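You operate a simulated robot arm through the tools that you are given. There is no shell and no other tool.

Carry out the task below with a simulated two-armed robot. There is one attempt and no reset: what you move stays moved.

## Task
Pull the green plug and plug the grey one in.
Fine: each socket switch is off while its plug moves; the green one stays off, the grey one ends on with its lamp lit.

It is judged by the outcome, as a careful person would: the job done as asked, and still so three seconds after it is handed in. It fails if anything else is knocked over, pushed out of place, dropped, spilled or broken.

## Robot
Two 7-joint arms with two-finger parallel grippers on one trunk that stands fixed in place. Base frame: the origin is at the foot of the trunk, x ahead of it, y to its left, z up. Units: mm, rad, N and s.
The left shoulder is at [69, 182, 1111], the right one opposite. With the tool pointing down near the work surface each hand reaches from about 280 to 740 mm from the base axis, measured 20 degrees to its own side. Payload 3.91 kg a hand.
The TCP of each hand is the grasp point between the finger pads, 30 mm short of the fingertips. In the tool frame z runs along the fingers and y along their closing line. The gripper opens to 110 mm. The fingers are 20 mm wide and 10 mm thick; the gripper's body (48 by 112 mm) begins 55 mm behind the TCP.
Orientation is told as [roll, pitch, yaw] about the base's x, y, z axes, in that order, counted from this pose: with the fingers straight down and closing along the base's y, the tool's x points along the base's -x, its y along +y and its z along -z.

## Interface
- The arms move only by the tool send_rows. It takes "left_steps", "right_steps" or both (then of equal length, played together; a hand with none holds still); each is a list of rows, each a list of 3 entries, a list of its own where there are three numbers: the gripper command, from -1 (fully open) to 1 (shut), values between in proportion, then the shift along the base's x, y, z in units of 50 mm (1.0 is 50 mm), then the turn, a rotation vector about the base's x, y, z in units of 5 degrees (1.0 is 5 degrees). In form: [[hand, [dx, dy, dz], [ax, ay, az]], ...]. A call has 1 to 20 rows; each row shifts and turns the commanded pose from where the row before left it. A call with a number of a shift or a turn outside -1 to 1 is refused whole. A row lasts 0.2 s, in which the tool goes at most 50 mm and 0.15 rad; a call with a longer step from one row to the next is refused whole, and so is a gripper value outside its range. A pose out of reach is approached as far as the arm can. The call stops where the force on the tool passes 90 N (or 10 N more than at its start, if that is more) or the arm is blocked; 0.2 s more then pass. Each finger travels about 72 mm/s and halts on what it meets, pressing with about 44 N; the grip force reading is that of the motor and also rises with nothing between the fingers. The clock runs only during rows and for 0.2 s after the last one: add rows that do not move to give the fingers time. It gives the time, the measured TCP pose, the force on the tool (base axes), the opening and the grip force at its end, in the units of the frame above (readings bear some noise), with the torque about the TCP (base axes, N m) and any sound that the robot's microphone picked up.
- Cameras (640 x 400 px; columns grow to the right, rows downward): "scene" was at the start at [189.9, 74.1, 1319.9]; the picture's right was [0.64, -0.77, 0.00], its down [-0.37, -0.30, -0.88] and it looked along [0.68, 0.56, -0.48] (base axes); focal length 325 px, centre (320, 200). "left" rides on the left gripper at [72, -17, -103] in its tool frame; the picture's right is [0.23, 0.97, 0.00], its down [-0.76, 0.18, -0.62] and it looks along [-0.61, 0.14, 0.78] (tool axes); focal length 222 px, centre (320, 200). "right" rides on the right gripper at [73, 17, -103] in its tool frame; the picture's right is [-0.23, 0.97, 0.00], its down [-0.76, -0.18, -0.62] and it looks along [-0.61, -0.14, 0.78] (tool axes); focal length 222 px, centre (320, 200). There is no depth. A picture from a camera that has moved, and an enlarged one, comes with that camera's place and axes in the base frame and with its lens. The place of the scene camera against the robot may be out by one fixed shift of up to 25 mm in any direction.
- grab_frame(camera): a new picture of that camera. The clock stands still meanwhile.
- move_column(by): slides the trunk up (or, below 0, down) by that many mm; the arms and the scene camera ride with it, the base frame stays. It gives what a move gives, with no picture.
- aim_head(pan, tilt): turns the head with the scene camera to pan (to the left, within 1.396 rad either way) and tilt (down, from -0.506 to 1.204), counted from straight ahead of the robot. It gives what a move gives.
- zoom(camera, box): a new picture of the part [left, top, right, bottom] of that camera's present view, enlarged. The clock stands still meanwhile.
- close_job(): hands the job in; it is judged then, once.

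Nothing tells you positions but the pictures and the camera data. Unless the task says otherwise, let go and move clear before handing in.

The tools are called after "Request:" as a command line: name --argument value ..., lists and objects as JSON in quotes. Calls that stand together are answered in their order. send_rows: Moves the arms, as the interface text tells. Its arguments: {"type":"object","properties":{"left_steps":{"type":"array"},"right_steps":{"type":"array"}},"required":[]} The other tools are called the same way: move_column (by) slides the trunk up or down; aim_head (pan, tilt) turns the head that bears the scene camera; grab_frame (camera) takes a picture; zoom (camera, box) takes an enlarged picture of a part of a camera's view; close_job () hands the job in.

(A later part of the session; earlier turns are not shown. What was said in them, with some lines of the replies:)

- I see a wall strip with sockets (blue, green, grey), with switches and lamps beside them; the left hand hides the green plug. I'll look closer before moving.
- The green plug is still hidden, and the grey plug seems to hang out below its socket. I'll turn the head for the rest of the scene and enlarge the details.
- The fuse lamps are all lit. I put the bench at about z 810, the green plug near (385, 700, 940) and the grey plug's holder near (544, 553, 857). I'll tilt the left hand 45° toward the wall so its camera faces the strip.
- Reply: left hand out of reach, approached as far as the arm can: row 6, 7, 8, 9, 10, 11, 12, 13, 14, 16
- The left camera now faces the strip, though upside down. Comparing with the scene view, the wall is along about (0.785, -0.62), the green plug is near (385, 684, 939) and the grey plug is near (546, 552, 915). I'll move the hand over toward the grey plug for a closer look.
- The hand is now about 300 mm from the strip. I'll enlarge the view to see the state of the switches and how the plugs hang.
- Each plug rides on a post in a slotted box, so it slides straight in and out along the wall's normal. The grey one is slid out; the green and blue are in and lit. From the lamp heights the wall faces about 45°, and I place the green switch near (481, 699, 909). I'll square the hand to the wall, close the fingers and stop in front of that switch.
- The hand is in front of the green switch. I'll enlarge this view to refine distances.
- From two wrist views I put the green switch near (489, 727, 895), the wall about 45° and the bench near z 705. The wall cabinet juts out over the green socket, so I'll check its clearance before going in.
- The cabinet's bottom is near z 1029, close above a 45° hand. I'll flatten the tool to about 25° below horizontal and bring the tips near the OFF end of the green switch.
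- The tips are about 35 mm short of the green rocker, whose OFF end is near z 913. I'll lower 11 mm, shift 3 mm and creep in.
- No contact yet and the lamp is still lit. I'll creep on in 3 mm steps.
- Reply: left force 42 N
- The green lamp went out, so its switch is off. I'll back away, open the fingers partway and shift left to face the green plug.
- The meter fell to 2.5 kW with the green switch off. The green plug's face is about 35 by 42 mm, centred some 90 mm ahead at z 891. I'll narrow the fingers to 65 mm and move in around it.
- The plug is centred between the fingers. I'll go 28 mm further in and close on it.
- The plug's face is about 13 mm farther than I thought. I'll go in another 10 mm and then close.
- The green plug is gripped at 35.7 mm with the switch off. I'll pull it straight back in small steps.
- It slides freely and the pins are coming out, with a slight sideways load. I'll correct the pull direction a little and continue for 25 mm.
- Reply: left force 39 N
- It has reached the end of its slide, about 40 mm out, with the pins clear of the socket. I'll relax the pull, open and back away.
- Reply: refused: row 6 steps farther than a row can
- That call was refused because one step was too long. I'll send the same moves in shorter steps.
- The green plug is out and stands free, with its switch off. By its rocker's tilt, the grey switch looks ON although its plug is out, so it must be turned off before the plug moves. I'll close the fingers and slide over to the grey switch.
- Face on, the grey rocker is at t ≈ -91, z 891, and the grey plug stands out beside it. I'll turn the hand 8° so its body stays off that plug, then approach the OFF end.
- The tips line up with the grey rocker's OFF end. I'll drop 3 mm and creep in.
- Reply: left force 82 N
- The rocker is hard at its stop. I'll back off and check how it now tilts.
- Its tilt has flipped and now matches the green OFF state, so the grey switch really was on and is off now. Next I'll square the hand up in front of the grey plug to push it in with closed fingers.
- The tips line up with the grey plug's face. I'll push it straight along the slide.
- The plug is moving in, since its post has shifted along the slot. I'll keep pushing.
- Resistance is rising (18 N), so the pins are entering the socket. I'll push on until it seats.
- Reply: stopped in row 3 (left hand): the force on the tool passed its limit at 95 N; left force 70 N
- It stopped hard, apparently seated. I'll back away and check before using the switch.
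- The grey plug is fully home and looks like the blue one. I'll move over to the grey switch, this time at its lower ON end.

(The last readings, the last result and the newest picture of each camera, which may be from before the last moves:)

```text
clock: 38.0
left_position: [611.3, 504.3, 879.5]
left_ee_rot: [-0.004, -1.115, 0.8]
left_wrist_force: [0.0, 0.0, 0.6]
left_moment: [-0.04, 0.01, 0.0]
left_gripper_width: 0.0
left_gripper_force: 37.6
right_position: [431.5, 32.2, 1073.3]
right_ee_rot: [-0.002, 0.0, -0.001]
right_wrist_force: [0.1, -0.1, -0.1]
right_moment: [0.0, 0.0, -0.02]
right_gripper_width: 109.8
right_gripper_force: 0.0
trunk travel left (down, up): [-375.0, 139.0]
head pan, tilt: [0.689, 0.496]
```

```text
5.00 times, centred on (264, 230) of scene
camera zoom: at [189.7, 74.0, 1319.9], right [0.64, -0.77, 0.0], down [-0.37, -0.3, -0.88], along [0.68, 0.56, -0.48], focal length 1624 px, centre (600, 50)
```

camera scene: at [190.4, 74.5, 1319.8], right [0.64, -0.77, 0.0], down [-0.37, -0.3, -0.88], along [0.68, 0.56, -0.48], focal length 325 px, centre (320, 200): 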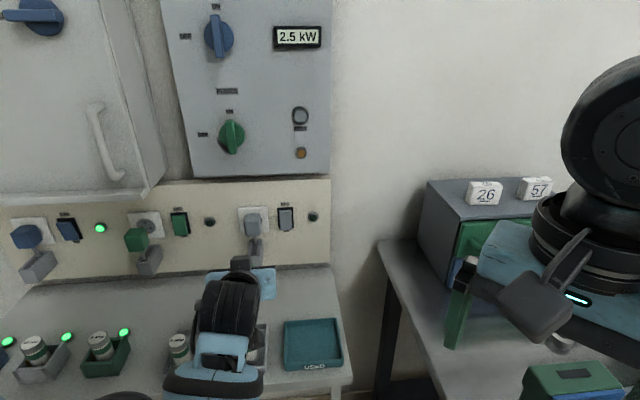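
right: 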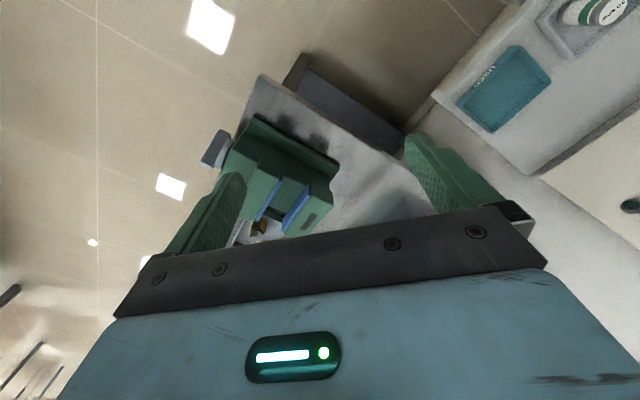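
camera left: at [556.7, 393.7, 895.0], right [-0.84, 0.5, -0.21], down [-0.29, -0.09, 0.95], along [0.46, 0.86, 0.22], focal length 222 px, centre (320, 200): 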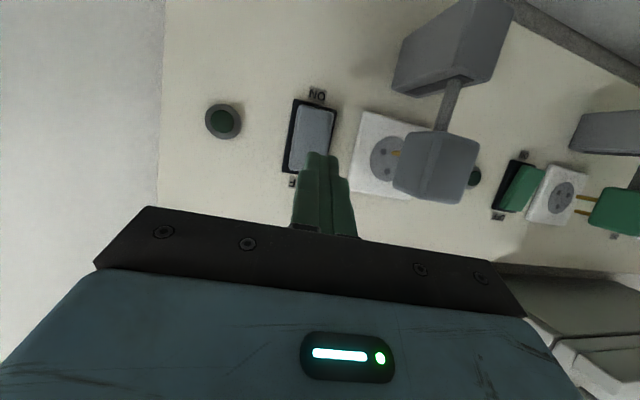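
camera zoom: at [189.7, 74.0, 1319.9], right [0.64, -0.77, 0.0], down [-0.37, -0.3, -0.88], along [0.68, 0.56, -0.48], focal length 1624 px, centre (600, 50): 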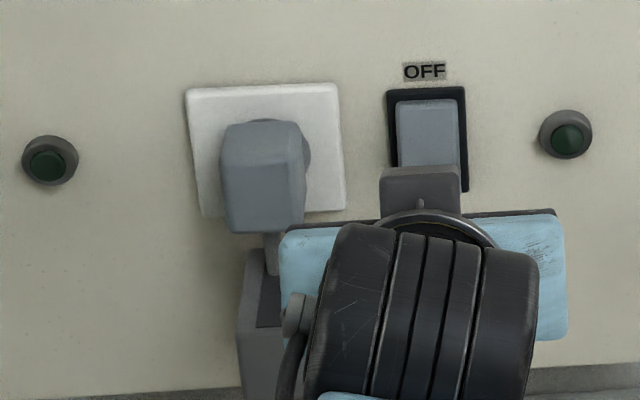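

The tips face the ON end (its lower edge is near z 867). I'll move in and press.

Request:
send_rows --left_steps '[[1, [0.111, 0.115, 0], [0, 0, 0]], [1, [0.111, 0.115, 0], [0, 0, 0]], [1, [0.111, 0.115, 0], [0, 0, 0]], [1, [0.0417, 0.0431, 0], [0, 0, 0]], [1, [0.0417, 0.0431, 0], [0, 0, 0]], [1, [0.0417, 0.0431, 0], [0, 0, 0]]]'

Request:
zoom --camera "left" --box '[200, 40, 456, 200]'

Request:
grab_frame --camera "scene"

```text
clock: 39.4
left_position: [635.6, 526.1, 879.2]
left_ee_rot: [-0.004, -1.113, 0.802]
left_wrist_force: [-6.5, -5.0, -0.5]
left_moment: [-0.01, 0.04, -0.04]
left_gripper_width: 0.1
left_gripper_force: 37.7
right_position: [430.0, 30.8, 1074.1]
right_ee_rot: [0.0, -0.002, -0.001]
right_wrist_force: [-0.1, -0.1, 0.1]
right_moment: [0.05, 0.02, 0.0]
right_gripper_width: 110.0
right_gripper_force: 0.0
trunk travel left (down, up): [-375.0, 139.0]
head pan, tilt: [0.689, 0.496]
```

```text
2.50 times, centred on (328, 120) of left
camera zoom: at [559.2, 426.6, 861.0], right [-0.77, 0.61, -0.21], down [-0.28, -0.03, 0.96], along [0.58, 0.79, 0.2], focal length 555 px, centre (300, 400)
```

zoom: 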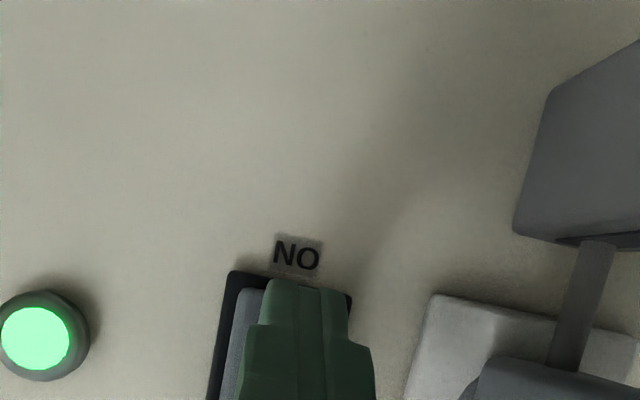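

```text
taken
camera scene: at [189.2, 73.5, 1320.0], right [0.64, -0.77, 0.0], down [-0.37, -0.3, -0.88], along [0.68, 0.56, -0.48], focal length 325 px, centre (320, 200)
```

scene: 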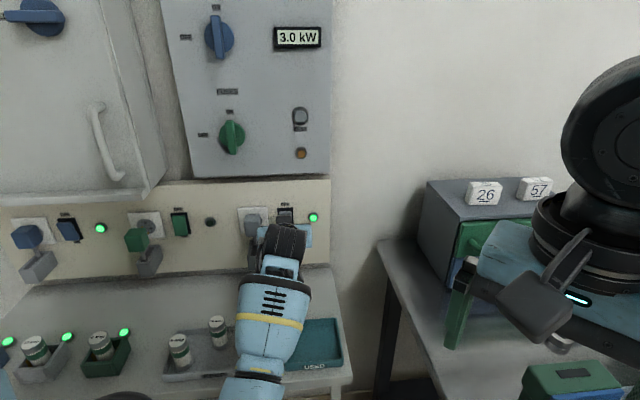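

The grey lamp is lit and the meter reads 3.0 kW. I'll press 3 mm more so the rocker latches, then back away and check.

Request:
send_rows --left_steps '[[1, [0.0417, 0.0431, 0], [0, 0, 0]], [1, [-0.1, -0.104, 0], [0, 0, 0]], [1, [-0.5, -0.52, 0], [0, 0, 0]], [1, [-0.6, -0.62, 0], [0, 0, 0]], [1, [-0.6, -0.62, 0], [0, 0, 0]], [1, [-0.4, -0.42, 0.3], [0, 0, 0]], [1, [0, 0, 0], [0, 0, 0]], [1, [0, 0, 0], [0, 0, 0]], [1, [0, 0, 0], [0, 0, 0]], [1, [0, 0, 0], [0, 0, 0]], [1, [0, 0, 0], [0, 0, 0]], [1, [0, 0, 0], [0, 0, 0]], [1, [0, 0, 0], [0, 0, 0]], [1, [0, 0, 0], [0, 0, 0]]]'

Request:
grab_frame --camera "left"

Request:
grab_frame --camera "scene"

Request:
zoom --camera "scene" --box '[0, 180, 335, 390]'

```text
clock: 42.4
left_position: [527.3, 421.8, 898.3]
left_ee_rot: [0.014, -1.125, 0.788]
left_wrist_force: [0.1, 0.4, -0.3]
left_moment: [-0.02, -0.02, 0.0]
left_gripper_width: 0.0
left_gripper_force: 37.5
right_position: [430.7, 31.2, 1073.8]
right_ee_rot: [-0.001, 0.0, -0.002]
right_wrist_force: [0.1, -0.5, 0.4]
right_moment: [-0.01, -0.01, 0.01]
right_gripper_width: 109.9
right_gripper_force: 0.1
trunk travel left (down, up): [-375.0, 139.0]
head pan, tilt: [0.689, 0.496]
```

```text
taken
camera left: at [452.0, 321.8, 878.2], right [-0.77, 0.61, -0.2], down [-0.29, -0.05, 0.96], along [0.57, 0.79, 0.21], focal length 222 px, centre (320, 200)
```

left: 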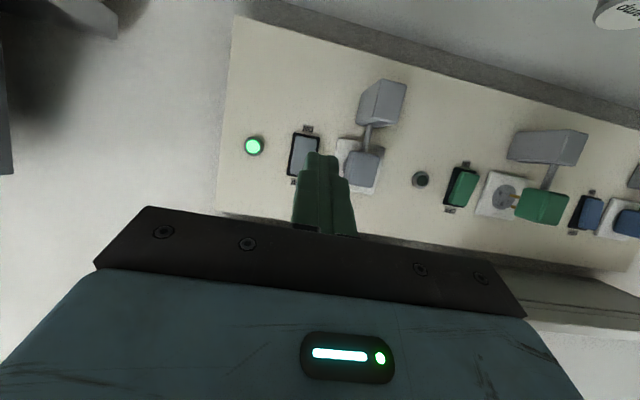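

```text
taken
camera scene: at [189.9, 74.1, 1319.9], right [0.64, -0.77, 0.0], down [-0.37, -0.3, -0.88], along [0.68, 0.56, -0.48], focal length 325 px, centre (320, 200)
```

scene: 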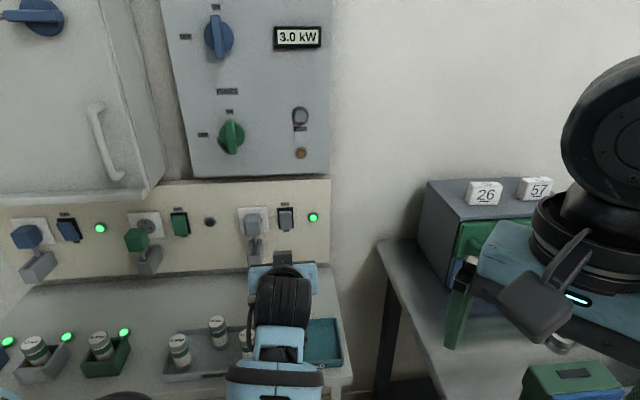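

```text
1.90 times, centred on (168, 285) of scene
camera zoom: at [189.9, 74.1, 1319.9], right [0.64, -0.77, 0.0], down [-0.37, -0.3, -0.88], along [0.68, 0.56, -0.48], focal length 619 px, centre (610, 38)
```

zoom: 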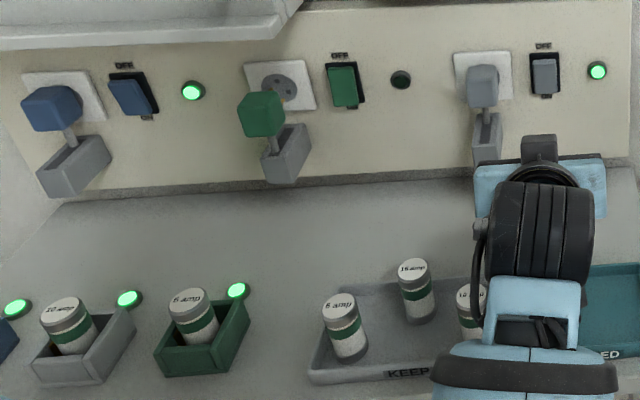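

The green plug is out with its switch off and lamp dark. The grey plug is in with its switch on, its lamp has stayed lit, and nothing else has moved. The hand is clear, so I'm handing in.

Request:
close_job

```text
The job is handed in.
```

The green plug is out of its socket and the grey plug is in. I've handed the job in, but no verdict came back.

- **Green:** I turned its switch off and saw its lamp go out before pulling the plug. The plug now sits at the end of its slide, and the switch is still off.
- **Grey:** its switch appeared to be on even though its plug was out, so I turned it off before moving the plug. I then pushed the plug fully in and turned the switch on. Its lamp lit and was still lit about two seconds after I backed away.

The meter read 3.0 kW at the start, 2.5 kW with both switches off, and 3.0 kW again at the end. In the last pictures I saw nothing else knocked over or moved. Both hands were clear of the sockets when I handed in.
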